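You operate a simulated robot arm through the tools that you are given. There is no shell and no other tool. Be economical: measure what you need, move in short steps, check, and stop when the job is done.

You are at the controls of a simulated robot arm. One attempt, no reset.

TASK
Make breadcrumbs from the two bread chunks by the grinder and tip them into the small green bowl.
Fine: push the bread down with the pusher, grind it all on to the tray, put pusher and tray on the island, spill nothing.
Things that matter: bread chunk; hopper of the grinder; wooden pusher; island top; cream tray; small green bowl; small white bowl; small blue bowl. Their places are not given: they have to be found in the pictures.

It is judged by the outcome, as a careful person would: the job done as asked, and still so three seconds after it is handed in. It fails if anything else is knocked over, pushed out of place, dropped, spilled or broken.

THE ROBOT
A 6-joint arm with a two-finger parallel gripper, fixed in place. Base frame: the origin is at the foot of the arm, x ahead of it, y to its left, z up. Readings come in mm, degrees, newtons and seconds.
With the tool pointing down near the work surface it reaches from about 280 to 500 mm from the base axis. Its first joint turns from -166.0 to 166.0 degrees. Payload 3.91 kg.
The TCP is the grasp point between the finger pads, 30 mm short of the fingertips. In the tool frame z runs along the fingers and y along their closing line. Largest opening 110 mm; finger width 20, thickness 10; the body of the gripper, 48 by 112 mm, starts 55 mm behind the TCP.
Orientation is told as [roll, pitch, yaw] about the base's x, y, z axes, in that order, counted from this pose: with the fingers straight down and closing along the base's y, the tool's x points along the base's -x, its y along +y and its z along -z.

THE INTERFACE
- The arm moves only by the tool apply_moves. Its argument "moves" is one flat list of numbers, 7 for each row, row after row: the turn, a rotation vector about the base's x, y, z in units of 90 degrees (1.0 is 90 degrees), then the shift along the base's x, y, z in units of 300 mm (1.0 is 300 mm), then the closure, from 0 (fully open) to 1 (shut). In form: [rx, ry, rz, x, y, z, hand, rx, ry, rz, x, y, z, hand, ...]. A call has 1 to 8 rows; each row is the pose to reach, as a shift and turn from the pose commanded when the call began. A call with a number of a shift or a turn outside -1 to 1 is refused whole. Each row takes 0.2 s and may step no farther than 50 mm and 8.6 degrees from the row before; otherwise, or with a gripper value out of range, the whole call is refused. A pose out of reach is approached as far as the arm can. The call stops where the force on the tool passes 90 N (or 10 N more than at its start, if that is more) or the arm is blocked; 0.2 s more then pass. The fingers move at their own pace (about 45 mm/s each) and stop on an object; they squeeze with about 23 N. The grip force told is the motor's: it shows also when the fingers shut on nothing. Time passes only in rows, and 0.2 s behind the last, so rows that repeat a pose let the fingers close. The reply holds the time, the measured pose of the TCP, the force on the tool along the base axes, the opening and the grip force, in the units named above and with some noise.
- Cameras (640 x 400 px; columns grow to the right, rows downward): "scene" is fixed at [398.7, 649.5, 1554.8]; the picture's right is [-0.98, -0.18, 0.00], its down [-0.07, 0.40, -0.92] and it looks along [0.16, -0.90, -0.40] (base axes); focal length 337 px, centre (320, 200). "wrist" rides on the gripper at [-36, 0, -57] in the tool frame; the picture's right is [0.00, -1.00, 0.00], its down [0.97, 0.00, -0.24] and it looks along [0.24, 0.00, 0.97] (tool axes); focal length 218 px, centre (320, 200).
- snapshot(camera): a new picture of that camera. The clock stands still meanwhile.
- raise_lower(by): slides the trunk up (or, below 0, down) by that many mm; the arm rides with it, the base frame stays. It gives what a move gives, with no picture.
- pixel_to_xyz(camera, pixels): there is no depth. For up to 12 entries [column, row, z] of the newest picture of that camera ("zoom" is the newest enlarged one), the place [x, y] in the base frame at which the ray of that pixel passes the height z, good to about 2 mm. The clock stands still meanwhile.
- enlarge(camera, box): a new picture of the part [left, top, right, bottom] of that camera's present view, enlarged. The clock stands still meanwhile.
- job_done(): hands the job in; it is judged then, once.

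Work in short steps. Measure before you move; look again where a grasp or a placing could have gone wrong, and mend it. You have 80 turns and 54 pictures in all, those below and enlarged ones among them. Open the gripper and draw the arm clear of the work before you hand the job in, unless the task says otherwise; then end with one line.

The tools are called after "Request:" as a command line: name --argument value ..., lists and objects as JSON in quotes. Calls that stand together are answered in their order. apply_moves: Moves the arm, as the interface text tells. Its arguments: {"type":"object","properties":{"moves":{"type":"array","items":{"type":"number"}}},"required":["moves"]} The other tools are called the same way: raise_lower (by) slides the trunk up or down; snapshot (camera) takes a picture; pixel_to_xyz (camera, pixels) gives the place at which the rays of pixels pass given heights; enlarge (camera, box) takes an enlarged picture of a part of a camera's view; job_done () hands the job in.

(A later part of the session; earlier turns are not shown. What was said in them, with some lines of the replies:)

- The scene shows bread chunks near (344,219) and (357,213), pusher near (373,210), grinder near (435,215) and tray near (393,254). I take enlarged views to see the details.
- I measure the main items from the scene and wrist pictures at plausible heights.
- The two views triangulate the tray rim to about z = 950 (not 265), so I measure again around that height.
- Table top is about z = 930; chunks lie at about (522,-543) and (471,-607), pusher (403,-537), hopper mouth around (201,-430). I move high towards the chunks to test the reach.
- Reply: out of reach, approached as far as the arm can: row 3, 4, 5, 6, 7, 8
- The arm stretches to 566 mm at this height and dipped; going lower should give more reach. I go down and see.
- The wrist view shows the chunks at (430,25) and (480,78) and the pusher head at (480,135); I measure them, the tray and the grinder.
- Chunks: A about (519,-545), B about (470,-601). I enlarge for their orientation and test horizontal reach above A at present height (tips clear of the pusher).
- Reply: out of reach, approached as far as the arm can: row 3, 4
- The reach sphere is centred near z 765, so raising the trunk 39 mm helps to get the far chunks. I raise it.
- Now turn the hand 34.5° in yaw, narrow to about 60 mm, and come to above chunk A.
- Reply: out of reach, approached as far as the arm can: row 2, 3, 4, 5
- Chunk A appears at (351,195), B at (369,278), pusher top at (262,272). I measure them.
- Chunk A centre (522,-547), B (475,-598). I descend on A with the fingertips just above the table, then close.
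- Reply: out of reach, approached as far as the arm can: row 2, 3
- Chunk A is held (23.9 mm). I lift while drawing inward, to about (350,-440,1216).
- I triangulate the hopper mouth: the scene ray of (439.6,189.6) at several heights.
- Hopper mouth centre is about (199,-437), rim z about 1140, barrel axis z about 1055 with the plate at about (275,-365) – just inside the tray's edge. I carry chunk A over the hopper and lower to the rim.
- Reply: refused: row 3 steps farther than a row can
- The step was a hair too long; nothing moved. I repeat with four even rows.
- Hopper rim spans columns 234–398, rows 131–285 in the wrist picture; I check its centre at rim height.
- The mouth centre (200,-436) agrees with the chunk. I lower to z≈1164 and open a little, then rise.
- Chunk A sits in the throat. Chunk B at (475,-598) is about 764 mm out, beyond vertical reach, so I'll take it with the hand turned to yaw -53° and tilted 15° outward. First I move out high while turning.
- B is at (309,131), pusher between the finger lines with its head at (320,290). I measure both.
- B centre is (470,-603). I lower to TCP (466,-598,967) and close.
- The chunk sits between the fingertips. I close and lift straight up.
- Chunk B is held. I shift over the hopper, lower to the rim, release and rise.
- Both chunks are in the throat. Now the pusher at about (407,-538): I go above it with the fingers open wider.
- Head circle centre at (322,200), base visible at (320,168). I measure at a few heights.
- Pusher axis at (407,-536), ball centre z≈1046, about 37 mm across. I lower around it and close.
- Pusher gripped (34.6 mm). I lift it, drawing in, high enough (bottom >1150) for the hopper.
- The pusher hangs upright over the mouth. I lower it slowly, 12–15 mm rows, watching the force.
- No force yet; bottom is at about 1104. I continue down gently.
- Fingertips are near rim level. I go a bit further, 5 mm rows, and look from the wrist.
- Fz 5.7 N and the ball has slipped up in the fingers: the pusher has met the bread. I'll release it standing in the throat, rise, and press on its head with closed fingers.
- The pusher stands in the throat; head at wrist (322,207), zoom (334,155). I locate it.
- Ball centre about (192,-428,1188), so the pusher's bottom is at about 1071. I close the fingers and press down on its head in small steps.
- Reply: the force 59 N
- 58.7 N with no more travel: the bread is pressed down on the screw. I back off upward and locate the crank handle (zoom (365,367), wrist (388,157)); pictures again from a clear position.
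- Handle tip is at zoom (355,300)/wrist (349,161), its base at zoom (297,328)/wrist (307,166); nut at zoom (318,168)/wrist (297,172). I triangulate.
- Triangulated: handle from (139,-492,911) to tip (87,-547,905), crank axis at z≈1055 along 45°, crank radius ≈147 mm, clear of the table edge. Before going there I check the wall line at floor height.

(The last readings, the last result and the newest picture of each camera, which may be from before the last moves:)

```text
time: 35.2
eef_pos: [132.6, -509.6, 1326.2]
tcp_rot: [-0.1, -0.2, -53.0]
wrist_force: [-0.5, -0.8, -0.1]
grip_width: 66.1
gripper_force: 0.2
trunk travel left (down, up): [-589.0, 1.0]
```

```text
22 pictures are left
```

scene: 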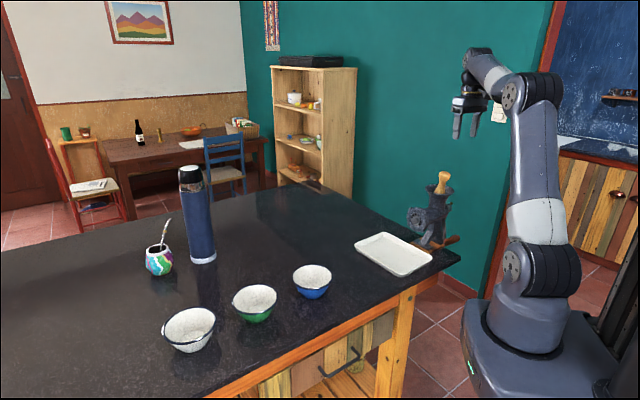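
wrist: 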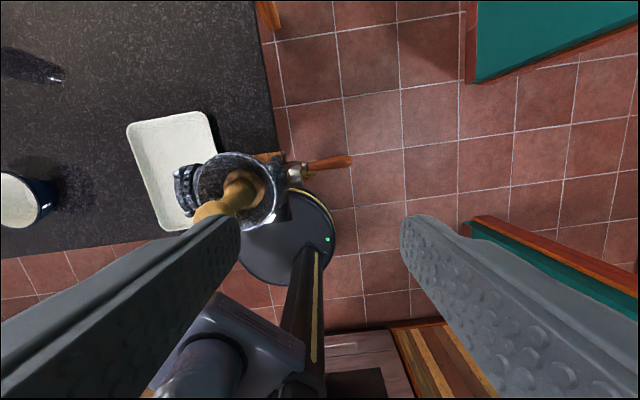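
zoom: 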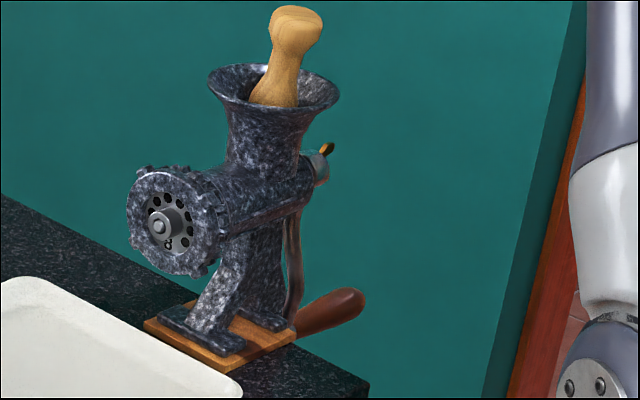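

The wall is far enough. The plate face lies right over the tray's near edge, so crumbs could miss; I'll first slide the tray ~38 mm toward the grinder by pushing its far long edge (mid at about (388,-274)) with closed fingers. I travel there high.

Request:
apply_moves --moves '[0, 0, 0.011, 0.11, 0.1, 0, 1, 0, 0, 0.022, 0.23, 0.2, 0, 1, 0, 0, 0.033, 0.34, 0.3, 0, 1, 0, 0, 0.044, 0.45, 0.4, 0, 1, 0, 0, 0.055, 0.56, 0.5, 0, 1, 0, 0, 0.066, 0.67, 0.6, 0, 1, 0, 0, 0.077, 0.78, 0.7, 0, 1, 0, 0, 0.089, 0.907, 0.8, 0, 1]'

Request:
apply_moves --moves '[0, 0, 0, 0, 0.016, -0.16, 1, 0, 0, 0, 0, 0.032, -0.32, 1, 0, 0, 0, 0, 0.043, -0.48, 1, 0, 0, 0, 0, 0.043, -0.64, 1, 0, 0, 0, 0, 0.043, -0.8, 1]'

Request:
snapshot --camera "wrist"

```text
time: 37.0
eef_pos: [407.9, -265.9, 1327.5]
tcp_rot: [-0.2, 0.0, -44.9]
wrist_force: [0.7, 0.7, 0.3]
grip_width: 0.0
gripper_force: 23.1
trunk travel left (down, up): [-589.0, 1.0]
```

```text
time: 38.2
eef_pos: [406.8, -253.4, 1086.8]
tcp_rot: [-0.2, -0.1, -45.0]
wrist_force: [0.2, 0.1, 0.4]
grip_width: 0.0
gripper_force: 22.9
trunk travel left (down, up): [-589.0, 1.0]
```

```text
21 pictures are left
```

wrist: 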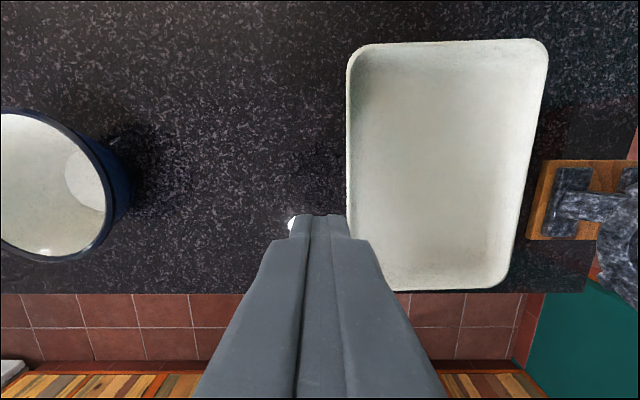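

I measure tray edges and the grinder base edge from this view.

Request:
pixel_to_xyz --camera "wrist" --pixels '[[350, 50, 948], [347, 150, 948], [347, 200, 948], [546, 50, 948], [528, 170, 948], [508, 280, 948], [545, 160, 937], [527, 238, 937], [395, 288, 948], [450, 40, 948]]'

```text
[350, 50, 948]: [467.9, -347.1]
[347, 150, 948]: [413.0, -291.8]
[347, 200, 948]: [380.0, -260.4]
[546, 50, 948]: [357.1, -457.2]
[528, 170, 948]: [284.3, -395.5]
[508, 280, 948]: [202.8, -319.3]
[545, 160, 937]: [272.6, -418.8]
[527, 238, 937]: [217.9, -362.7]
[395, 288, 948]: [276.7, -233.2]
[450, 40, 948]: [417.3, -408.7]
```

Far edge lies at a≈85 (45° axis), gap from near edge to the grinder foot is ~22 mm. I descend outside the far edge and push the tray ~18 mm.

Request:
apply_moves --moves '[0, 0, 0, 0, 0, -0.13, 1, 0, 0, 0, 0, 0, -0.26, 1, 0, 0, 0, 0, 0, -0.38, 1, 0, 0, 0, 0, 0, -0.402, 1, 0, 0, 0, -0.025, -0.025, -0.402, 1, 0, 0, 0, -0.042, -0.042, -0.402, 1, 0, 0, 0, -0.058, -0.058, -0.402, 1, 0, 0, 0, -0.072, -0.072, -0.402, 1]'

Request:
snapshot --camera "wrist"

```text
time: 40.0
eef_pos: [385.3, -274.7, 964.6]
tcp_rot: [-0.3, -0.1, -45.0]
wrist_force: [0.8, -0.1, 0.3]
grip_width: 0.0
gripper_force: 23.2
trunk travel left (down, up): [-589.0, 1.0]
```

```text
20 pictures are left
```

wrist: 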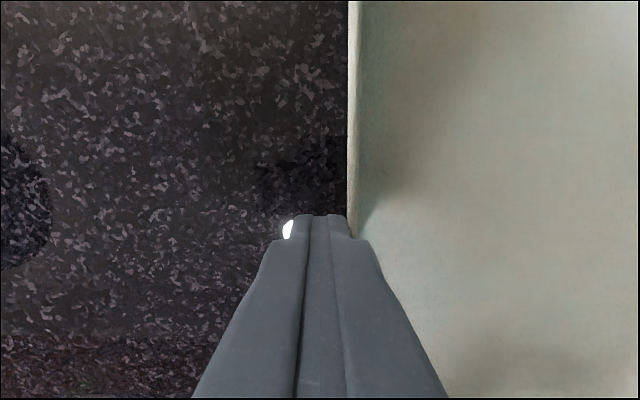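

The tray followed the finger without force. I back off, rise and look from above.

Request:
apply_moves --moves '[0, 0, 0, 0.02, 0.02, 0, 1, 0, 0, 0, 0.02, 0.02, 0.16, 1, 0, 0, 0, 0.02, 0.02, 0.32, 1, 0, 0, 0, 0.02, 0.02, 0.48, 1, 0, 0, -0.08, 0.02, 0.02, 0.64, 1, 0, 0, -0.16, 0, 0, 0.8, 1, 0, 0, -0.24, -0.05, -0.05, 0.94, 1, 0, 0, -0.32, -0.13, -0.12, 1, 1]'

Request:
snapshot --camera "wrist"

```text
time: 41.8
eef_pos: [342.4, -313.2, 1267.2]
tcp_rot: [-0.2, -0.1, -73.9]
wrist_force: [0.4, -0.2, 0.4]
grip_width: 0.0
gripper_force: 22.4
trunk travel left (down, up): [-589.0, 1.0]
```

```text
19 pictures are left
```

wrist: 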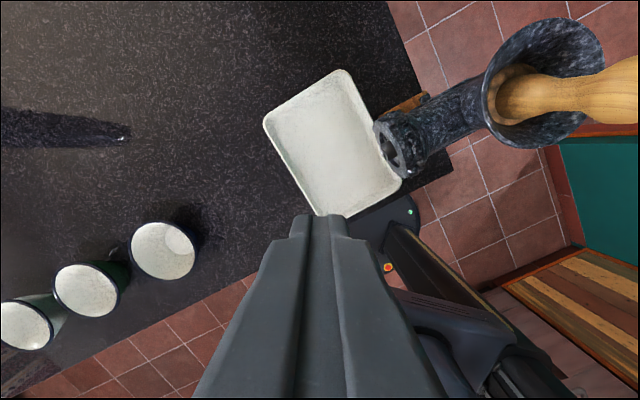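

The tray now sits under the plate. I check with measured points.

Request:
pixel_to_xyz --camera "wrist" --pixels '[[345, 72, 948], [401, 184, 948], [264, 122, 948], [321, 216, 948], [390, 148, 1055], [376, 124, 1055]]'

```text
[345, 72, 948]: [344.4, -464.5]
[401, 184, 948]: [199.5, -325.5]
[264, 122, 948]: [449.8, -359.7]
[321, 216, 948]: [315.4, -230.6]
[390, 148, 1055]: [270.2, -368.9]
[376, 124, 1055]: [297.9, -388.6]
```

Tray edge is now ~15 mm behind the plate face: good. Next I travel high to above the crank handle (grip point about (103,-530)), turning to yaw -135.

Request:
apply_moves --moves '[0, 0, -0.085, -0.1, -0.09, 0.03, 1, 0, 0, -0.17, -0.2, -0.18, 0.06, 1, 0, 0, -0.255, -0.3, -0.27, 0.06, 1, 0, 0, -0.34, -0.4, -0.36, 0.06, 1, 0, 0, -0.425, -0.5, -0.45, 0.06, 0.8, 0, 0, -0.51, -0.6, -0.54, 0.06, 0.6, 0, 0, -0.595, -0.7, -0.63, 0.06, 0.45, 0, 0, -0.68, -0.798, -0.723, 0.06, 0.45]'

Request:
apply_moves --moves '[0.0655, -0.0655, 0, 0, 0, -0.04, 0.45, 0.131, -0.131, 0, 0, 0, -0.1, 0.45, 0.1964, -0.1964, 0, 0, 0, -0.2, 0.45, 0.1964, -0.1964, 0, 0, 0, -0.35, 0.45, 0.1964, -0.1964, 0, 0, 0, -0.5, 0.45, 0.1964, -0.1964, 0, 0, 0, -0.65, 0.45, 0.1964, -0.1964, 0, 0, 0, -0.8, 0.45]'

Request:
snapshot --camera "wrist"

Request:
enlarge --camera "scene" --box '[390, 110, 550, 270]'

```text
time: 43.6
eef_pos: [105.1, -528.6, 1281.5]
tcp_rot: [-0.2, 0.0, -135.1]
wrist_force: [0.1, -0.2, 0.2]
grip_width: 60.5
gripper_force: 0.2
trunk travel left (down, up): [-589.0, 1.0]
```

```text
time: 45.2
eef_pos: [105.5, -532.8, 1044.1]
tcp_rot: [-0.1, 24.8, -134.9]
wrist_force: [-0.4, -0.9, 0.3]
grip_width: 60.8
gripper_force: 0.1
trunk travel left (down, up): [-589.0, 1.0]
```

```text
18 pictures are left
```

wrist: 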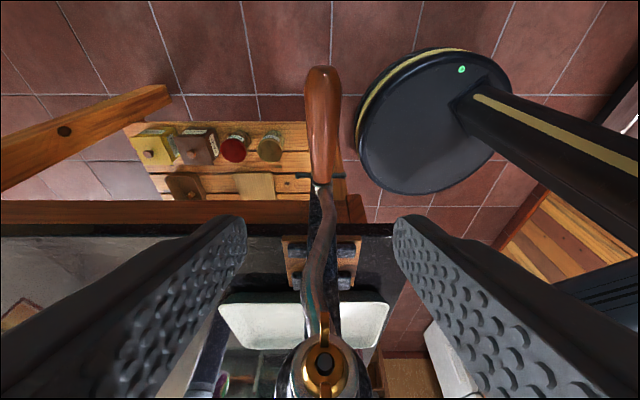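

```text
2.50 times, centred on (470, 190) of scene
```

zoom: 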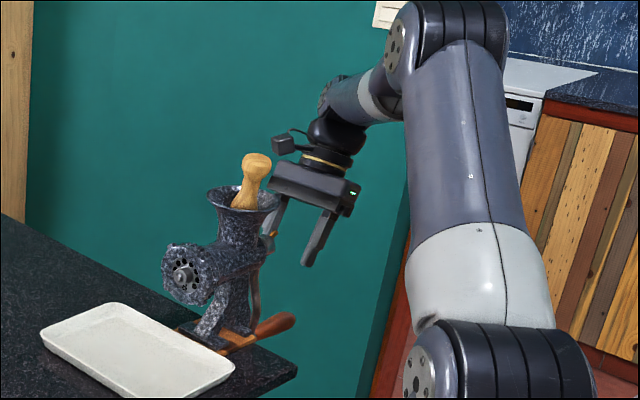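

The handle is centred between the fingers at column 322 (base row 183, tip row 68). I measure it once more.

Request:
pixel_to_xyz --camera "wrist" --pixels '[[322, 180, 911], [322, 72, 911], [322, 100, 915], [304, 100, 911], [340, 100, 911], [323, 365, 1055]]'

```text
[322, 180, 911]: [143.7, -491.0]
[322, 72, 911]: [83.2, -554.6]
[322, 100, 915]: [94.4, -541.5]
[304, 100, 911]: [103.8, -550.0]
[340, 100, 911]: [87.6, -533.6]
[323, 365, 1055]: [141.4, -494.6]
```

Handle axis is at t≈450, z≈909. I descend around it and close.

Request:
apply_moves --moves '[0, 0, 0, 0.008, 0.012, -0.15, 0.45, 0, 0, 0, 0.008, 0.012, -0.3, 0.45, 0, 0, 0, 0.008, 0.012, -0.45, 0.45, 0, 0, 0, 0.008, 0.012, -0.45, 0.45]'

Request:
snapshot --camera "wrist"

```text
time: 46.2
eef_pos: [108.9, -527.9, 909.4]
tcp_rot: [-0.2, 24.9, -134.9]
wrist_force: [0.4, -1.1, 0.2]
grip_width: 60.2
gripper_force: 0.1
trunk travel left (down, up): [-589.0, 1.0]
```

```text
16 pictures are left
```

wrist: 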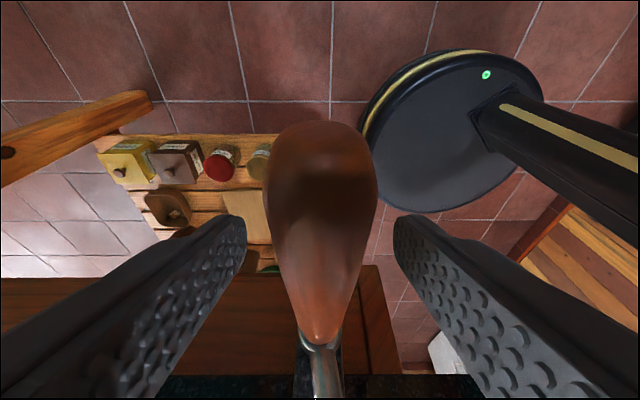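

The handle lies at grasp depth. I close on it and try a first 36° of clockwise turn (seen from the handle side).

Request:
apply_moves --moves '[0, 0, 0, 0, 0, 0, 0.9, 0, 0, 0, 0, 0, 0, 0.9, 0, 0, 0, 0, 0, 0, 0.9, 0, 0, 0, -0.054, 0.054, 0.006, 0.9, 0, 0, 0, -0.1063, 0.1063, 0.0238, 0.9, 0, 0, 0, -0.1562, 0.1562, 0.053, 0.9, 0, 0, 0, -0.2023, 0.2023, 0.093, 0.9]'

Request:
enlarge --camera "scene" --box '[390, 150, 510, 270]'

```text
time: 47.8
eef_pos: [47.3, -466.2, 938.9]
tcp_rot: [0.0, 24.7, -135.0]
wrist_force: [-7.7, -9.6, 3.7]
grip_width: 25.7
gripper_force: 22.9
trunk travel left (down, up): [-589.0, 1.0]
```

```text
3.33 times, centred on (450, 210) of scene
```

zoom: 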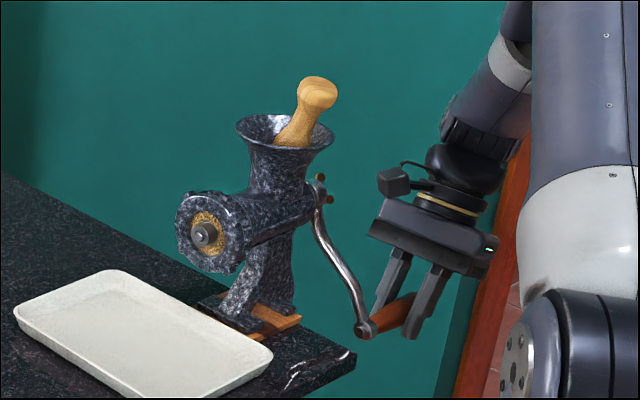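

The crank turns and crumbs show at the plate. I continue to the top (φ = -180°).

Request:
apply_moves --moves '[0, 0, 0, -0.0761, 0.0761, 0.1076, 0.9, 0, 0, 0, -0.125, 0.125, 0.2433, 0.9, 0, 0, 0, -0.1418, 0.1418, 0.3937, 0.9, 0, 0, 0, -0.125, 0.125, 0.5441, 0.9, 0, 0, 0, -0.0761, 0.0761, 0.6798, 0.9, 0, 0, 0, 0, 0, 0.7874, 0.9, 0, 0, 0, 0.096, -0.096, 0.8566, 0.9, 0, 0, 0, 0.2023, -0.2023, 0.8804, 0.9]'

Request:
enlarge --camera "scene" --box '[370, 130, 510, 270]'

```text
time: 49.6
eef_pos: [109.2, -527.4, 1199.7]
tcp_rot: [0.1, 24.8, -134.8]
wrist_force: [2.5, -3.6, 17.8]
grip_width: 26.0
gripper_force: 22.9
trunk travel left (down, up): [-589.0, 1.0]
```

```text
2.86 times, centred on (440, 200) of scene
```

zoom: 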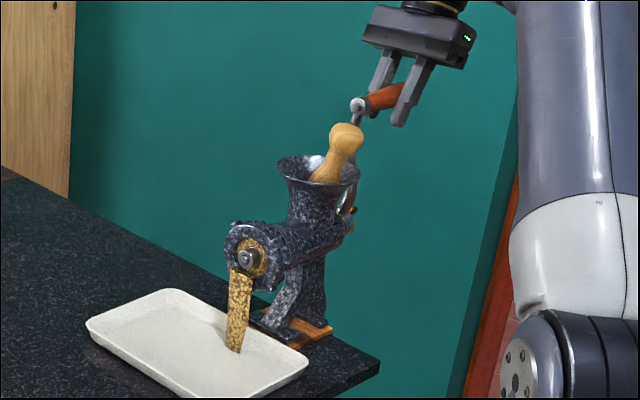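

Crumbs pour into the tray. I continue the circle through the far side and the bottom.

Request:
apply_moves --moves '[0, 0, 0, 0.1063, -0.1063, -0.0238, 0.9, 0, 0, 0, 0.2023, -0.2023, -0.093, 0.9, 0, 0, 0, 0.2784, -0.2784, -0.2006, 0.9, 0, 0, 0, 0.3273, -0.3273, -0.3363, 0.9, 0, 0, 0, 0.3441, -0.3441, -0.4867, 0.9, 0, 0, 0, 0.3273, -0.3273, -0.6371, 0.9, 0, 0, 0, 0.2784, -0.2784, -0.7728, 0.9, 0, 0, 0, 0.2023, -0.2023, -0.8804, 0.9]'

Request:
apply_moves --moves '[0, 0, 0, -0.096, 0.096, -0.0692, 0.9, 0, 0, 0, -0.2023, 0.2023, -0.093, 0.9, 0, 0, 0, -0.3086, 0.3086, -0.0692, 0.9, 0, 0, 0, -0.4046, 0.4046, 0, 0.9, 0, 0, 0, -0.4807, 0.4807, 0.1076, 0.9, 0, 0, 0, -0.5296, 0.5296, 0.2433, 0.9, 0, 0, 0, -0.5464, 0.5464, 0.3937, 0.9, 0, 0, 0, -0.5296, 0.5296, 0.5441, 0.9]'

Request:
enlarge --camera "scene" --box '[370, 130, 510, 270]'

```text
time: 51.4
eef_pos: [167.1, -584.4, 934.7]
tcp_rot: [-0.5, 25.1, -135.2]
wrist_force: [-3.3, 0.7, 0.1]
grip_width: 25.5
gripper_force: 22.8
out of reach, approached as far as the arm can: row 3, 4, 5
trunk travel left (down, up): [-589.0, 1.0]
```

```text
time: 53.2
eef_pos: [8.6, -425.3, 1102.0]
tcp_rot: [-0.4, 24.8, -135.1]
wrist_force: [4.8, 11.6, -2.2]
grip_width: 25.5
gripper_force: 23.3
trunk travel left (down, up): [-589.0, 1.0]
```

```text
2.86 times, centred on (440, 200) of scene
```

zoom: 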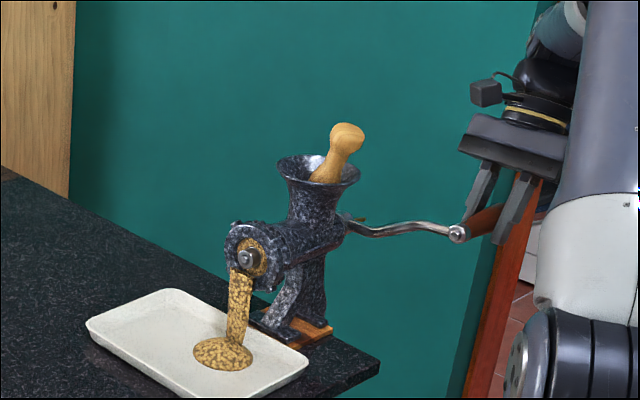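

A pile is growing well inside the tray. I keep cranking: rest of this turn and the start of the next.

Request:
apply_moves --moves '[0, 0, 0, 0.0489, -0.0489, 0.1357, 0.9, 0, 0, 0, 0.125, -0.125, 0.2433, 0.9, 0, 0, 0, 0.221, -0.221, 0.3125, 0.9, 0, 0, 0, 0.3273, -0.3273, 0.3363, 0.9, 0, 0, 0, 0.4336, -0.4336, 0.3125, 0.9, 0, 0, 0, 0.5296, -0.5296, 0.2433, 0.9]'

Request:
apply_moves --moves '[0, 0, 0, 0.0761, -0.0761, -0.1076, 0.9, 0, 0, 0, 0.125, -0.125, -0.2433, 0.9, 0, 0, 0, 0.1418, -0.1418, -0.3937, 0.9, 0, 0, 0, 0.125, -0.125, -0.5441, 0.9, 0, 0, 0, 0.0761, -0.0761, -0.6798, 0.9, 0, 0, 0, 0, 0, -0.7874, 0.9, 0, 0, 0, -0.096, 0.096, -0.8566, 0.9, 0, 0, 0, -0.2023, 0.2023, -0.8804, 0.9]'

Request:
apply_moves --moves '[0, 0, 0, -0.1063, 0.1063, 0.0238, 0.9, 0, 0, 0, -0.2023, 0.2023, 0.093, 0.9, 0, 0, 0, -0.2784, 0.2784, 0.2006, 0.9, 0, 0, 0, -0.3273, 0.3273, 0.3363, 0.9, 0, 0, 0, -0.3441, 0.3441, 0.4867, 0.9, 0, 0, 0, -0.3273, 0.3273, 0.6371, 0.9, 0, 0, 0, -0.2784, 0.2784, 0.7728, 0.9, 0, 0, 0, -0.2023, 0.2023, 0.8804, 0.9]'

Request:
enlarge --camera "scene" --box '[370, 130, 510, 270]'

```text
time: 54.6
eef_pos: [171.8, -587.2, 1171.6]
tcp_rot: [0.0, 24.9, -134.8]
wrist_force: [6.0, -11.6, 15.2]
grip_width: 25.8
gripper_force: 22.6
trunk travel left (down, up): [-589.0, 1.0]
```

```text
time: 56.4
eef_pos: [107.5, -525.7, 909.4]
tcp_rot: [0.0, 24.6, -135.0]
wrist_force: [7.5, 6.8, 22.5]
grip_width: 26.5
gripper_force: 22.6
out of reach, approached as far as the arm can: row 2
trunk travel left (down, up): [-589.0, 1.0]
```

```text
time: 58.2
eef_pos: [43.3, -461.8, 1174.3]
tcp_rot: [0.0, 25.0, -135.0]
wrist_force: [-14.7, 0.2, 13.4]
grip_width: 25.8
gripper_force: 23.3
trunk travel left (down, up): [-589.0, 1.0]
```

```text
2.86 times, centred on (440, 200) of scene
```

zoom: 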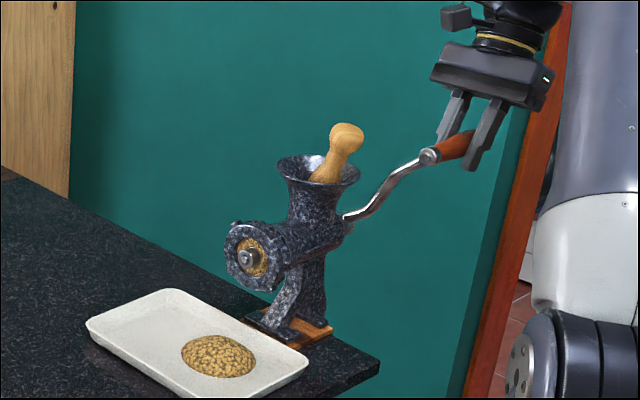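

The stream has stopped. I do one more full turn to be sure nothing is left, ending at the bottom.

Request:
apply_moves --moves '[0, 0, 0, 0.096, -0.096, 0.0692, 0.9, 0, 0, 0, 0.2023, -0.2023, 0.093, 0.9, 0, 0, 0, 0.3086, -0.3086, 0.0692, 0.9, 0, 0, 0, 0.4046, -0.4046, 0, 0.9]'

Request:
apply_moves --moves '[0, 0, 0, 0.0761, -0.0761, -0.1076, 0.9, 0, 0, 0, 0.125, -0.125, -0.2433, 0.9, 0, 0, 0, 0.1418, -0.1418, -0.3937, 0.9, 0, 0, 0, 0.125, -0.125, -0.5441, 0.9, 0, 0, 0, 0.0761, -0.0761, -0.6798, 0.9, 0, 0, 0, 0, 0, -0.7874, 0.9, 0, 0, 0, -0.096, 0.096, -0.8566, 0.9, 0, 0, 0, -0.2023, 0.2023, -0.8804, 0.9]'

Request:
enlarge --camera "scene" --box '[370, 130, 510, 270]'

```text
time: 59.2
eef_pos: [169.8, -583.3, 1174.0]
tcp_rot: [0.1, 24.8, -134.8]
wrist_force: [7.5, -12.9, 18.6]
grip_width: 25.9
gripper_force: 23.0
trunk travel left (down, up): [-589.0, 1.0]
```

```text
time: 61.0
eef_pos: [109.4, -524.5, 908.5]
tcp_rot: [-0.1, 24.8, -134.9]
wrist_force: [4.8, 4.9, 23.3]
grip_width: 25.8
gripper_force: 22.9
out of reach, approached as far as the arm can: row 2, 3
trunk travel left (down, up): [-589.0, 1.0]
```

```text
2.86 times, centred on (440, 200) of scene
```

zoom: 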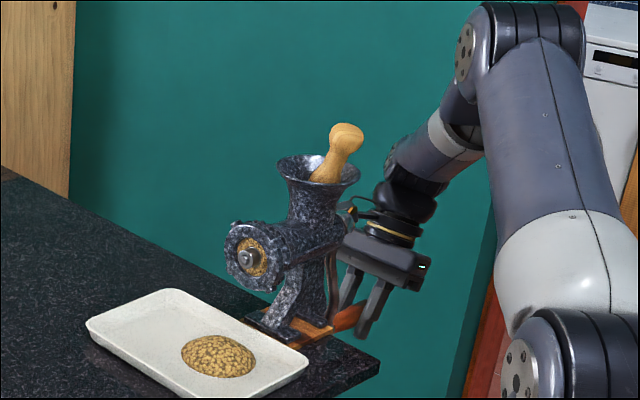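

The pile is unchanged, so all is ground. I release the handle and go back up the way I came, then untilt.

Request:
apply_moves --moves '[0, 0, 0, 0, 0, 0, 0.45, 0, 0, 0, 0, 0, 0, 0.45, 0, 0, 0, 0, 0, 0, 0.45, 0, 0, 0, 0, 0, 0.15, 0.45, 0, 0, 0, 0, 0, 0.3, 0.45, 0, 0, 0, -0.02, -0.02, 0.45, 0.45, 0, 0, 0, -0.02, -0.02, 0.6, 0.45, 0, 0, 0, -0.02, -0.02, 0.75, 0.45]'

Request:
apply_moves --moves '[0, 0, 0, 0, 0, 0.15, 0.45, -0.0655, 0.0655, 0, 0, 0, 0.28, 0.45, -0.131, 0.131, 0, 0, 0, 0.4, 0.45, -0.1964, 0.1964, 0, 0, 0, 0.5, 0.45]'

Request:
apply_moves --moves '[0, 0, 0.085, 0.03, 0.03, 0, 0.3, 0, 0, 0.17, 0.06, 0.06, 0, 0.3, 0, 0, 0.255, 0.09, 0.09, 0, 0.3, 0, 0, 0.34, 0.12, 0.12, 0, 0.3, 0, 0, 0.425, 0.15, 0.16, 0, 0.3, 0, 0, 0.51, 0.19, 0.2, 0, 0.3, 0, 0, 0.595, 0.24, 0.24, 0, 0.3, 0, 0, 0.68, 0.28, 0.29, 0, 0.3]'

Request:
snapshot --camera "wrist"

```text
time: 62.8
eef_pos: [103.3, -531.9, 1135.6]
tcp_rot: [-0.1, 25.0, -135.0]
wrist_force: [0.3, 0.4, 0.4]
grip_width: 60.4
gripper_force: 0.1
trunk travel left (down, up): [-589.0, 1.0]
```

```text
time: 63.8
eef_pos: [102.6, -530.4, 1286.1]
tcp_rot: [-0.1, -0.3, -135.0]
wrist_force: [0.5, 0.2, 0.1]
grip_width: 60.5
gripper_force: 0.1
trunk travel left (down, up): [-589.0, 1.0]
```

```text
time: 65.6
eef_pos: [185.2, -444.7, 1284.0]
tcp_rot: [-0.3, -0.2, -73.8]
wrist_force: [-0.1, 0.1, 0.6]
grip_width: 77.0
gripper_force: 0.0
trunk travel left (down, up): [-589.0, 1.0]
```

```text
10 pictures are left
```

wrist: 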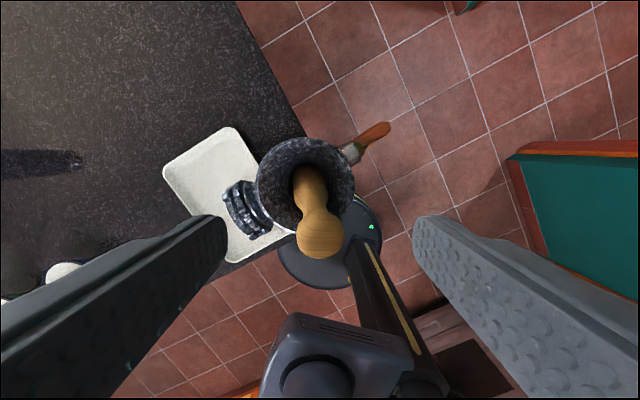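

Pusher head is at wrist (319,235), scene about (449,178); I locate it.

Request:
pixel_to_xyz --camera "wrist" --pixels '[[319, 235, 1160], [319, 235, 1180], [319, 235, 1200], [295, 235, 1180], [343, 235, 1180], [308, 170, 1120]]'

Request:
pixel_to_xyz --camera "scene" --pixels '[[449.4, 178, 1160], [449.4, 178, 1180], [449.4, 178, 1200]]'

```text
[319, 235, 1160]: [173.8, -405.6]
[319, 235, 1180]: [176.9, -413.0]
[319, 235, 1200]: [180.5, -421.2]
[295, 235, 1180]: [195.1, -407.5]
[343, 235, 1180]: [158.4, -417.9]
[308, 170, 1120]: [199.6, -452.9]
```

```text
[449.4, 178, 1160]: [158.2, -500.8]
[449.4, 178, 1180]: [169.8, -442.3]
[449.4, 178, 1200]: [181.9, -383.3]
```

Head centre is about (177,-417,1188): the pusher leans ~16° towards (-0.74,0.67). I turn to yaw -42, tilt to match its axis and come down around the head.

Request:
apply_moves --moves '[0, 0, 0.0706, -0.017, 0.03, 0, 0.3, 0, 0, 0.1412, -0.035, 0.06, 0, 0.3, 0, 0, 0.2118, -0.052, 0.09, 0, 0.3, 0, 0, 0.2824, -0.07, 0.12, 0, 0.3, 0, 0, 0.353, -0.087, 0.15, 0, 0.3]'

Request:
apply_moves --moves '[-0.06, -0.066, 0, 0, 0, 0, 0.3, -0.119, -0.1316, 0, 0, 0, 0, 0.3, -0.119, -0.1316, 0, 0.02, -0.02, -0.1, 0.3, -0.119, -0.1316, 0, 0.05, -0.045, -0.22, 0.3, -0.119, -0.1316, 0, 0.06, -0.057, -0.3, 0.3]'

Request:
snapshot --camera "wrist"

```text
time: 66.8
eef_pos: [158.4, -399.7, 1284.6]
tcp_rot: [-0.1, 0.0, -42.0]
wrist_force: [-0.7, 0.2, 0.0]
grip_width: 76.9
gripper_force: 0.0
trunk travel left (down, up): [-589.0, 1.0]
```

```text
time: 68.0
eef_pos: [174.4, -419.3, 1194.7]
tcp_rot: [-0.3, -16.1, -42.1]
wrist_force: [0.2, 0.4, 0.6]
grip_width: 76.9
gripper_force: 0.0
trunk travel left (down, up): [-589.0, 1.0]
```

```text
9 pictures are left
```

wrist: 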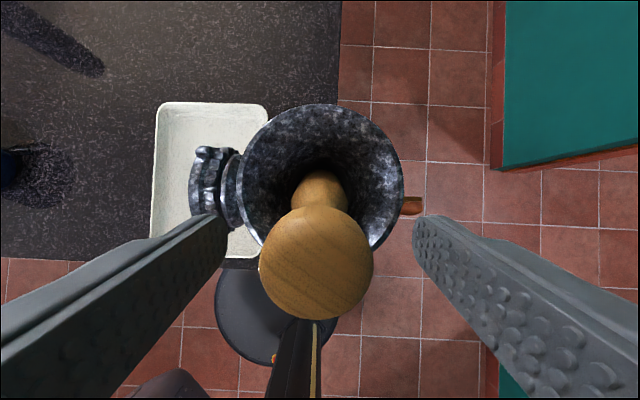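

Aligned as in the first grasp, 8 mm high. I go down 8 mm along the axis, close, and draw the pusher out along its own axis.

Request:
apply_moves --moves '[0, 0, 0, 0.006, -0.005, -0.026, 0.3, 0, 0, 0, 0.006, -0.005, -0.026, 0.8, 0, 0, 0, 0.006, -0.005, -0.026, 0.8, 0, 0, 0, 0.006, -0.005, -0.026, 0.8, 0, 0, 0, 0.006, -0.005, -0.026, 0.8]'

Request:
apply_moves --moves '[0, 0, 0, -0.015, 0.014, 0.07, 0.8, 0, 0, 0, -0.045, 0.042, 0.21, 0.8, 0, 0, 0, -0.075, 0.07, 0.35, 0.8, 0, 0, 0, -0.095, 0.09, 0.45, 0.8]'

Request:
snapshot --camera "wrist"

```text
time: 69.2
eef_pos: [177.7, -417.8, 1185.7]
tcp_rot: [-0.2, -16.3, -42.0]
wrist_force: [-0.4, -1.0, 0.0]
grip_width: 34.2
gripper_force: 23.0
trunk travel left (down, up): [-589.0, 1.0]
```

```text
time: 70.2
eef_pos: [150.9, -389.9, 1320.9]
tcp_rot: [-0.1, -15.9, -42.2]
wrist_force: [0.1, -0.6, -0.8]
grip_width: 34.3
gripper_force: 22.9
trunk travel left (down, up): [-589.0, 1.0]
```

```text
8 pictures are left
```

wrist: 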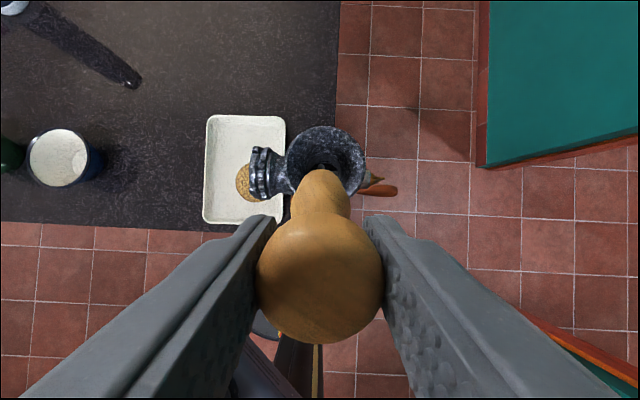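

The pusher is out, held straight. I untilt and carry it back to its old place on the island (407,-536), high past the hopper.

Request:
apply_moves --moves '[0.06, 0.066, 0, 0.08, -0.04, 0, 0.8, 0.119, 0.1316, 0, 0.19, -0.09, 0, 0.8, 0.119, 0.1316, 0, 0.3, -0.15, 0, 0.8, 0.119, 0.1316, 0, 0.41, -0.21, -0.04, 0.8, 0.119, 0.1316, 0, 0.52, -0.28, -0.12, 0.8, 0.119, 0.1316, 0, 0.63, -0.35, -0.21, 0.8, 0.119, 0.1316, 0, 0.74, -0.42, -0.31, 0.8, 0.119, 0.1316, 0, 0.853, -0.487, -0.41, 0.8]'

Request:
apply_moves --moves '[0, 0, 0, 0, 0, -0.14, 0.8, 0, 0, 0, 0, 0, -0.28, 0.8, 0, 0, 0, 0, 0, -0.4, 0.8, 0, 0, 0, 0, 0, -0.46, 0.8]'

Request:
enlarge --camera "scene" --box '[340, 150, 420, 240]'

```text
time: 72.0
eef_pos: [407.2, -534.3, 1197.2]
tcp_rot: [-0.2, -0.2, -41.9]
wrist_force: [-0.7, 0.4, -1.2]
grip_width: 34.0
gripper_force: 22.9
trunk travel left (down, up): [-589.0, 1.0]
```

```text
time: 73.0
eef_pos: [404.8, -539.3, 1060.8]
tcp_rot: [-0.2, -0.1, -42.2]
wrist_force: [-0.1, -0.4, -0.8]
grip_width: 34.4
gripper_force: 23.5
trunk travel left (down, up): [-589.0, 1.0]
```

```text
4.44 times, centred on (380, 195) of scene
```

zoom: 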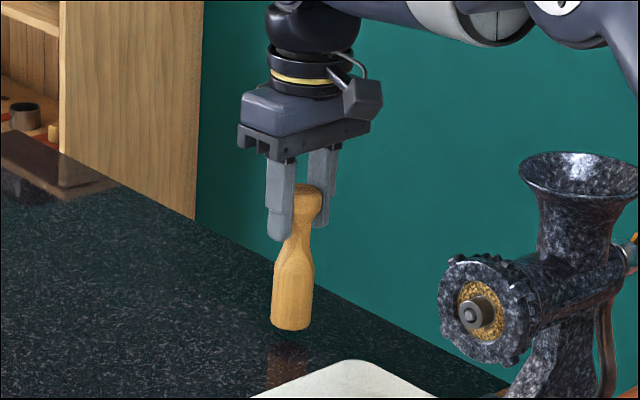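

The pusher hangs upright ~15 mm above the island. I lower in 3 mm steps to contact.

Request:
apply_moves --moves '[0, 0, 0, 0, 0, -0.02, 0.8, 0, 0, 0, 0, 0, -0.035, 0.8, 0, 0, 0, 0, 0, -0.045, 0.8]'

Request:
apply_moves --moves '[0, 0, 0, 0, 0, -0.008, 0.8, 0, 0, 0, 0, 0, -0.014, 0.8]'

```text
time: 73.8
eef_pos: [406.6, -538.0, 1046.7]
tcp_rot: [-0.2, -0.2, -42.0]
wrist_force: [0.4, -0.5, 3.3]
grip_width: 34.3
gripper_force: 22.5
trunk travel left (down, up): [-589.0, 1.0]
```

```text
time: 74.4
eef_pos: [406.8, -536.5, 1044.9]
tcp_rot: [-0.2, -0.4, -42.0]
wrist_force: [2.2, -1.2, 21.8]
grip_width: 34.6
gripper_force: 22.7
trunk travel left (down, up): [-589.0, 1.0]
```

Contact at 22 N: the pusher stands on the island. I release, rise, and then go above the tray's far long edge, also checking key points in the scene.

Request:
apply_moves --moves '[0, 0, 0, 0, 0, 0.005, 0.6, 0, 0, 0, 0, 0, 0.005, 0.45, 0, 0, 0, 0, 0, 0.005, 0.3, 0, 0, 0, 0, 0, 0.005, 0.3, 0, 0, 0, 0, 0, 0.15, 0.3, 0, 0, 0, 0, 0, 0.3, 0.3, 0, 0, 0, 0, 0, 0.36, 0.3]'

Request:
apply_moves --moves '[0, 0, -0.005, 0, 0.12, 0, 0.5, 0, 0, -0.01, 0, 0.26, 0, 0.55, 0, 0, -0.015, 0, 0.4, 0, 0.6, 0, 0, -0.02, 0, 0.54, 0, 0.65, 0, 0, -0.025, 0, 0.68, -0.03, 0.65, 0, 0, -0.033, -0.01, 0.82, -0.06, 0.65, 0, 0, -0.033, -0.02, 0.91, -0.12, 0.65]'

Request:
snapshot --camera "wrist"

Request:
snapshot --camera "scene"

```text
time: 76.0
eef_pos: [408.2, -538.9, 1153.0]
tcp_rot: [-0.2, -0.1, -42.0]
wrist_force: [-0.2, 0.6, 0.1]
grip_width: 76.9
gripper_force: 0.1
trunk travel left (down, up): [-589.0, 1.0]
```

```text
time: 77.6
eef_pos: [401.9, -263.6, 1112.2]
tcp_rot: [-0.1, 0.0, -45.1]
wrist_force: [0.0, 0.5, -0.3]
grip_width: 38.6
gripper_force: 0.0
trunk travel left (down, up): [-589.0, 1.0]
```

```text
6 pictures are left
```

wrist: 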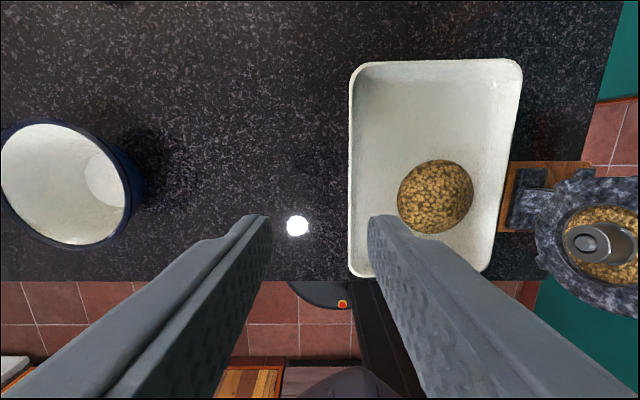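

```text
5 pictures are left
```

scene: 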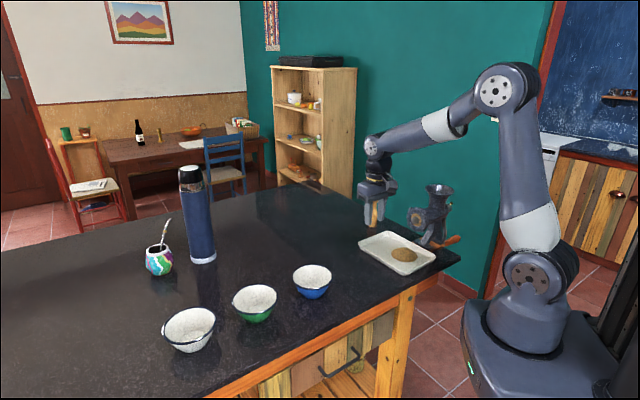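

The pile is at wrist (436,196), the tray's far edge at column 350; pusher stands at scene (376,212). I measure tray, pile, and the bowls.

Request:
pixel_to_xyz --camera "wrist" --pixels '[[351, 90, 948], [349, 180, 948], [350, 265, 948], [521, 80, 948], [488, 265, 948], [436, 197, 940], [398, 197, 940], [473, 197, 940], [436, 160, 940], [436, 233, 940], [62, 184, 990], [365, 150, 935]]'

Request:
pixel_to_xyz --camera "scene" --pixels '[[255, 297, 990], [233, 300, 990], [277, 300, 990], [255, 286, 990], [255, 309, 990], [256, 321, 932], [313, 274, 990], [312, 298, 932], [189, 323, 990], [203, 258, 930], [190, 170, 1180], [376, 226, 930]]'

```text
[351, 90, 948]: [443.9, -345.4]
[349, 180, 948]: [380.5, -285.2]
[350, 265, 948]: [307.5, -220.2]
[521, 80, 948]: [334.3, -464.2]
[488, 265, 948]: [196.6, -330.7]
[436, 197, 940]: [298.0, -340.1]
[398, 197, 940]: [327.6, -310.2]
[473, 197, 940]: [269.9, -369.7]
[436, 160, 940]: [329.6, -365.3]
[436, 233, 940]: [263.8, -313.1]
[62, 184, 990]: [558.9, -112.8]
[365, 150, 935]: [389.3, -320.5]
```

```text
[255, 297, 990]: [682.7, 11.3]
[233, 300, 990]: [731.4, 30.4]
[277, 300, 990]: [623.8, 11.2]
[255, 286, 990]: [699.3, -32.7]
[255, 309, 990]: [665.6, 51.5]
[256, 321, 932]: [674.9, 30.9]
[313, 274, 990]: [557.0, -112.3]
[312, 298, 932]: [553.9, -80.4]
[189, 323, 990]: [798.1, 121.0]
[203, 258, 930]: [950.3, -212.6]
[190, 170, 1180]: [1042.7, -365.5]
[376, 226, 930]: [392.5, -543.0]
```

Rim of the green bowl: centre (681,12), z≈990. The tray's far long wall (a≈66, t≈471) flares outward, so I tilt the hand ~28° to match the wall, fingers 20 mm apart, and come down astride it.

Request:
apply_moves --moves '[-0.055, 0.055, 0, 0.003, 0.003, -0.08, 0.82, -0.11, 0.11, 0, 0.006, 0.006, -0.16, 0.82, -0.165, 0.165, 0, 0.01, 0.01, -0.23, 0.82, -0.22, 0.22, 0, 0.01, 0.01, -0.3, 0.82]'

Request:
apply_moves --moves '[0, 0, 0, -0.02, -0.02, -0.055, 0.82, 0, 0, 0, -0.045, -0.045, -0.115, 0.82, 0, 0, 0, -0.0665, -0.0665, -0.173, 0.82]'

Request:
snapshot --camera "wrist"

```text
time: 78.6
eef_pos: [403.7, -262.3, 1025.6]
tcp_rot: [-28.2, -0.3, -45.1]
wrist_force: [0.3, 0.5, -0.4]
grip_width: 19.8
gripper_force: 0.1
trunk travel left (down, up): [-589.0, 1.0]
```

```text
time: 79.4
eef_pos: [384.5, -281.3, 974.3]
tcp_rot: [-28.1, 0.0, -45.0]
wrist_force: [0.4, 0.4, -0.6]
grip_width: 19.5
gripper_force: 0.1
trunk travel left (down, up): [-589.0, 1.0]
```

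```text
4 pictures are left
```

wrist: 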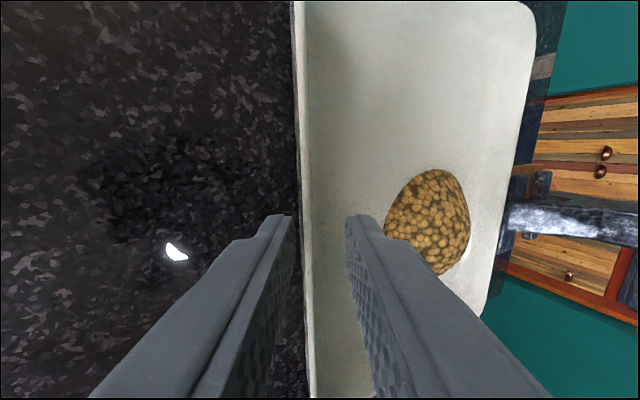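

The wall runs between the fingers (col ~305), near parallel to them. I lower 8 mm (which also centres it) while closing.

Request:
apply_moves --moves '[0, 0, 0, 0, 0, -0.015, 0.86, 0, 0, 0, 0, 0, -0.027, 1, 0, 0, 0, 0, 0, -0.027, 1, 0, 0, 0, 0, 0, -0.027, 1]'

Request:
apply_moves --moves '[0, 0, 0, 0, 0, 0.03, 1, 0, 0, 0, 0, 0, 0.07, 1, 0, 0, 0, 0, 0, 0.1, 1, 0, 0, 0, 0, 0, 0.1, 1]'

Request:
enlarge --camera "scene" --box '[340, 170, 460, 290]'

```text
time: 80.4
eef_pos: [384.2, -282.3, 966.0]
tcp_rot: [-28.2, -0.2, -44.9]
wrist_force: [2.1, 1.0, 10.5]
grip_width: 3.4
gripper_force: 23.1
trunk travel left (down, up): [-589.0, 1.0]
```

```text
time: 81.4
eef_pos: [382.5, -281.3, 994.1]
tcp_rot: [-28.2, 0.0, -45.0]
wrist_force: [0.4, 0.4, -2.2]
grip_width: 3.4
gripper_force: 22.8
trunk travel left (down, up): [-589.0, 1.0]
```

```text
3.33 times, centred on (400, 230) of scene
```

zoom: 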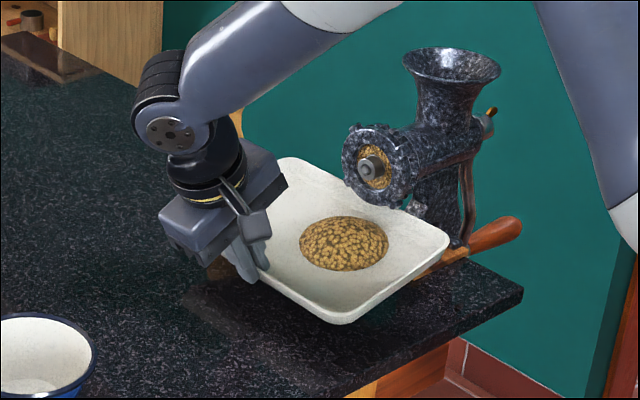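

The tray is gripped (3.4 mm wall) and lifted nearly level with the heap intact. I draw it out from under the plate, lift, then carry to near the green bowl while turning +45°.

Request:
apply_moves --moves '[0, 0, 0, 0.03, 0.03, 0.01, 1, 0, 0, 0, 0.08, 0.08, 0.03, 1, 0, 0, 0, 0.14, 0.14, 0.06, 1, 0, 0, 0, 0.2, 0.2, 0.11, 1, 0, 0, 0, 0.26, 0.26, 0.18, 1, 0, 0, 0, 0.31, 0.31, 0.26, 1, 0, 0, 0, 0.35, 0.35, 0.34, 1, 0, 0, 0, 0.37, 0.38, 0.4, 1]'

Request:
apply_moves --moves '[0, 0, 0.04, 0.033, 0.057, 0, 1, 0, 0, 0.1, 0.1, 0.17, 0, 1, 0, 0, 0.17, 0.178, 0.302, 0, 1, 0, 0, 0.24, 0.261, 0.443, 0, 1, 0, 0, 0.31, 0.344, 0.585, 0, 1, 0, 0, 0.38, 0.427, 0.726, 0, 1, 0, 0, 0.44, 0.5, 0.849, 0, 1, 0, 0, 0.5, 0.555, 0.943, 0, 1]'

Request:
snapshot --camera "wrist"

```text
time: 83.2
eef_pos: [494.0, -167.3, 1112.5]
tcp_rot: [-28.2, 0.0, -45.0]
wrist_force: [-0.6, -0.8, -2.3]
grip_width: 3.7
gripper_force: 23.5
trunk travel left (down, up): [-589.0, 1.0]
```

```text
time: 85.0
eef_pos: [662.5, 117.7, 1114.3]
tcp_rot: [-28.2, -0.1, 0.1]
wrist_force: [-1.3, -0.1, -2.4]
grip_width: 3.6
gripper_force: 22.9
trunk travel left (down, up): [-589.0, 1.0]
```

```text
2 pictures are left
```

wrist: 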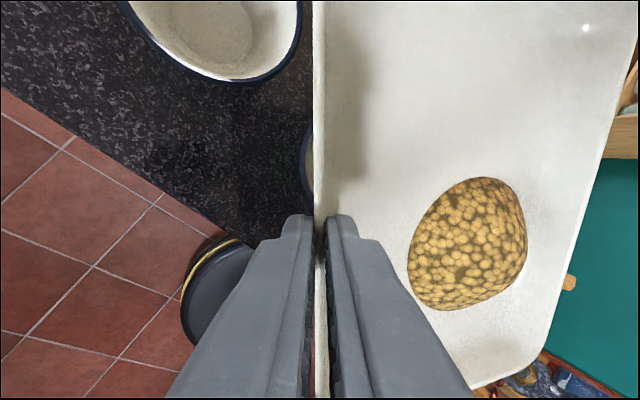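

The heap is at (467,243), the pouring short edge at the bottom (about (480,388)). I measure where heap and edge are relative to the TCP.

Request:
pixel_to_xyz --camera "wrist" --pixels '[[467, 243, 1085], [420, 243, 1085], [524, 243, 1085], [480, 388, 1095], [615, 100, 1095], [560, 310, 1095], [312, 20, 1095], [226, 78, 990], [150, 30, 990]]'

```text
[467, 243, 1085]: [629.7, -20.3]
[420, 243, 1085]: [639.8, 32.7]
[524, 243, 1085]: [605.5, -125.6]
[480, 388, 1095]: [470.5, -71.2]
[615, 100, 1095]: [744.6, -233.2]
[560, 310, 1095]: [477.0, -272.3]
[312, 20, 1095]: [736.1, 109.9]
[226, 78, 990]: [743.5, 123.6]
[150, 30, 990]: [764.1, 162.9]
```

The interior end of the tray is ~12° up relative to level; heap is ~100 mm from TCP in -y, pouring edge ~108 mm in -x. I level it by +12° about x and move to the start pose of the pour (690,112,1105).

Request:
apply_moves --moves '[0.067, 0, 0, 0.046, -0.01, -0.015, 1, 0.133, 0, 0, 0.092, -0.019, -0.031, 1, 0.133, 0, 0, 0.092, -0.019, -0.031, 1]'

```text
time: 85.8
eef_pos: [689.7, 110.5, 1103.2]
tcp_rot: [-16.1, -0.1, 0.0]
wrist_force: [-0.5, 0.4, -2.6]
grip_width: 3.5
gripper_force: 23.1
trunk travel left (down, up): [-589.0, 1.0]
```

Level now. I pour: the -x edge goes down step by step while that edge is kept over the green bowl, first to 64°.

Request:
apply_moves --moves '[0, -0.0889, 0, 0.033, 0, -0.017, 1, 0, -0.1778, 0, 0.073, 0, -0.033, 1, 0, -0.2667, 0, 0.113, 0, -0.033, 1, 0, -0.3556, 0, 0.16, 0, -0.033, 1, 0, -0.4444, 0, 0.207, 0, -0.03, 1, 0, -0.5333, 0, 0.207, 0, -0.003, 1, 0, -0.6222, 0, 0.16, 0, 0.02, 1, 0, -0.7111, 0, 0.113, 0, 0.037, 1]'

```text
time: 87.6
eef_pos: [722.6, 111.8, 1116.7]
tcp_rot: [-16.1, -64.1, 0.1]
wrist_force: [-0.3, -0.6, -2.8]
grip_width: 3.5
gripper_force: 23.1
trunk travel left (down, up): [-589.0, 1.0]
```

The pose was followed exactly (64°, edge over the bowl). I continue to 104° and hold, then look.

Request:
apply_moves --moves '[0, -0.0889, 0, -0.043, 0, 0.013, 1, 0, -0.1778, 0, -0.093, 0, 0.017, 1, 0, -0.2667, 0, -0.143, 0, 0.013, 1, 0, -0.3556, 0, -0.193, 0, 0.003, 1, 0, -0.4444, 0, -0.24, 0, -0.013, 1, 0, -0.4444, 0, -0.24, 0, -0.013, 1, 0, -0.4444, 0, -0.24, 0, -0.013, 1, 0, -0.4444, 0, -0.24, 0, -0.013, 1]'

Request:
enlarge --camera "scene" --box '[170, 200, 370, 350]'

```text
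time: 89.4
eef_pos: [651.6, 111.2, 1111.0]
tcp_rot: [164.0, -75.9, 179.9]
wrist_force: [0.0, -0.7, -2.7]
grip_width: 3.3
gripper_force: 22.9
trunk travel left (down, up): [-589.0, 1.0]
```

```text
2.67 times, centred on (270, 275) of scene
```

zoom: 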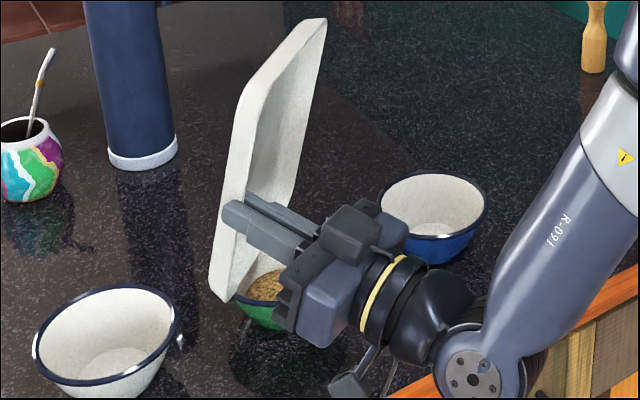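

The crumbs are in the green bowl, nothing spilled. I tip 16° further to shed the last crumbs, hold, then raise and start turning the tray back.

Request:
apply_moves --moves '[0, -0.0889, 0, -0.047, 0, -0.02, 1, 0, -0.1778, 0, -0.09, 0, -0.05, 1, 0, -0.1778, 0, -0.09, 0, -0.05, 1, 0, -0.1778, 0, -0.09, 0, -0.05, 1, 0, -0.0889, 0, -0.06, 0, 0.05, 1, 0, 0, 0, -0.03, 0, 0.15, 1, 0, 0.0889, 0, 0, 0, 0.22, 1, 0, 0.1778, 0, 0, 0, 0.25, 1]'

Request:
apply_moves --moves '[0, 0.0889, 0, 0, 0, 0, 1, 0, 0.1778, 0, 0, 0, 0, 1, 0, 0.2667, 0, 0, 0, 0, 1, 0, 0.3556, 0, 0, 0, 0, 1, 0, 0.4444, 0, 0, 0, 0, 1, 0, 0.5333, 0, 0, 0, 0, 1, 0, 0.6222, 0, 0, 0, 0, 1, 0, 0.7111, 0, 0, 0, 0, 1]'

Request:
apply_moves --moves '[0, 0.0889, 0, -0.04, 0, 0, 1, 0, 0.1778, 0, -0.09, 0, 0, 1, 0, 0.2667, 0, -0.14, 0, 0, 1]'

```text
time: 91.2
eef_pos: [651.4, 109.7, 1186.2]
tcp_rot: [-17.7, -87.9, 1.4]
wrist_force: [-0.6, 0.2, -2.6]
grip_width: 3.5
gripper_force: 23.2
out of reach, approached as far as the arm can: row 2, 3, 4
trunk travel left (down, up): [-589.0, 1.0]
```

```text
time: 93.0
eef_pos: [650.7, 110.0, 1184.8]
tcp_rot: [-16.1, -23.9, 0.0]
wrist_force: [0.8, -0.9, -3.2]
grip_width: 3.4
gripper_force: 23.2
trunk travel left (down, up): [-589.0, 1.0]
```

```text
time: 93.8
eef_pos: [608.1, 109.3, 1185.1]
tcp_rot: [-16.1, 0.2, 0.0]
wrist_force: [0.7, -0.1, -2.5]
grip_width: 3.5
gripper_force: 22.9
trunk travel left (down, up): [-589.0, 1.0]
```

Tray is level again. I carry it back over the free spot in front of the grinder, TCP to (400,-267), turning -45°.

Request:
apply_moves --moves '[0, 0, -0.03, -0.04, -0.08, 0, 1, 0, 0, -0.08, -0.1, -0.19, 0, 1, 0, 0, -0.13, -0.16, -0.31, 0, 1, 0, 0, -0.18, -0.22, -0.43, 0, 1, 0, 0, -0.23, -0.28, -0.55, 0, 1, 0, 0, -0.28, -0.34, -0.67, 0, 1, 0, 0, -0.33, -0.4, -0.79, 0, 1, 0, 0, -0.37, -0.46, -0.9, 0, 1]'

Request:
apply_moves --moves '[0, 0, -0.05, -0.07, -0.1, -0.04, 1, 0, 0, -0.1, -0.15, -0.22, -0.1, 1, 0, 0, -0.13, -0.21, -0.33, -0.2, 1, 0, 0, -0.13, -0.233, -0.354, -0.34, 1, 0, 0, -0.13, -0.233, -0.354, -0.48, 1, 0, 0, -0.13, -0.233, -0.354, -0.6, 1, 0, 0, -0.13, -0.233, -0.354, -0.66, 1]'

```text
time: 95.6
eef_pos: [471.7, -162.5, 1183.0]
tcp_rot: [-16.2, -0.2, -33.4]
wrist_force: [0.4, -0.8, -1.3]
grip_width: 3.5
gripper_force: 22.9
trunk travel left (down, up): [-589.0, 1.0]
```

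```text
time: 97.2
eef_pos: [401.2, -269.7, 989.0]
tcp_rot: [-16.2, -0.1, -45.0]
wrist_force: [0.0, 0.0, -2.3]
grip_width: 3.9
gripper_force: 23.0
trunk travel left (down, up): [-589.0, 1.0]
```

About 25 mm to go. I lower in small steps until contact shows.

Request:
apply_moves --moves '[0, 0, 0, 0, 0, -0.025, 1, 0, 0, 0, 0, 0, -0.05, 1, 0, 0, 0, 0, 0, -0.062, 1, 0, 0, 0, 0, 0, -0.07, 1]'

Request:
apply_moves --moves '[0, 0, 0, 0, 0, -0.006, 1, 0, 0, 0, 0, 0, -0.01, 1]'

```text
time: 98.2
eef_pos: [401.0, -268.2, 970.3]
tcp_rot: [-16.1, -0.3, -45.0]
wrist_force: [0.0, -2.0, 20.2]
grip_width: 3.6
gripper_force: 22.5
trunk travel left (down, up): [-589.0, 1.0]
```

```text
time: 98.8
eef_pos: [399.6, -268.3, 965.0]
tcp_rot: [-16.2, -0.2, -45.0]
wrist_force: [-2.9, -9.1, 21.7]
grip_width: 3.9
gripper_force: 22.8
trunk travel left (down, up): [-589.0, 1.0]
```

Contact: tray is on the island. I open a little while rising slightly, then withdraw along the tool axis and move clear.

Request:
apply_moves --moves '[0, 0, 0, 0, 0, 0.004, 0.9, 0, 0, 0, 0, 0, 0.012, 0.84, 0, 0, 0, 0.002, 0.002, 0.018, 0.8, 0, 0, 0, 0.012, 0.012, 0.07, 0.8, 0, 0, 0, 0.03, 0.03, 0.16, 0.8, 0, 0, 0, 0.06, 0.06, 0.3, 0.8, 0, 0, 0, 0.07, 0.07, 0.45, 0.8, 0, 0, 0, 0.07, 0.07, 0.6, 0.6]'

Request:
apply_moves --moves '[0, 0, 0, -0.02, 0.05, 0.12, 0.3, 0, 0, 0, -0.08, 0.12, 0.24, 0, 0, 0, 0, -0.16, 0.2, 0.36, 0, 0, 0, 0, -0.26, 0.28, 0.44, 0, 0, 0, 0, -0.36, 0.36, 0.5, 0, 0, 0, 0, -0.46, 0.44, 0.5, 0]'

Request:
snapshot --camera "scene"

```text
time: 100.6
eef_pos: [421.0, -247.6, 1143.5]
tcp_rot: [-16.2, -0.1, -45.1]
wrist_force: [-0.8, 0.4, 0.7]
grip_width: 44.3
gripper_force: 0.1
trunk travel left (down, up): [-589.0, 1.0]
```

```text
time: 102.0
eef_pos: [281.0, -114.4, 1295.3]
tcp_rot: [-16.1, -0.1, -45.0]
wrist_force: [-0.3, -0.6, 0.9]
grip_width: 110.1
gripper_force: 0.0
trunk travel left (down, up): [-589.0, 1.0]
```

```text
0 pictures are left
```

scene: 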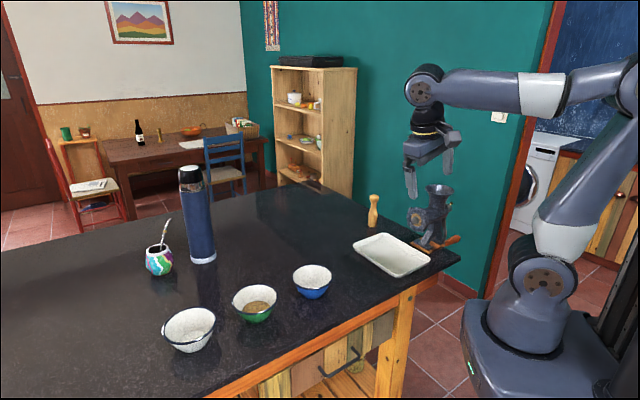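

The last picture shows the crumbs in the green bowl (255,306), the tray empty on the island, the pusher standing at (373,210), and nothing displaced or spilled. The gripper is open and the arm is clear, so I hand the job in.

Request:
job_done

```text
The job is handed in.
```

Both bread chunks are ground and the crumbs tipped into the small green bowl; the pusher and the empty tray are back on the island, and I saw nothing spilled.
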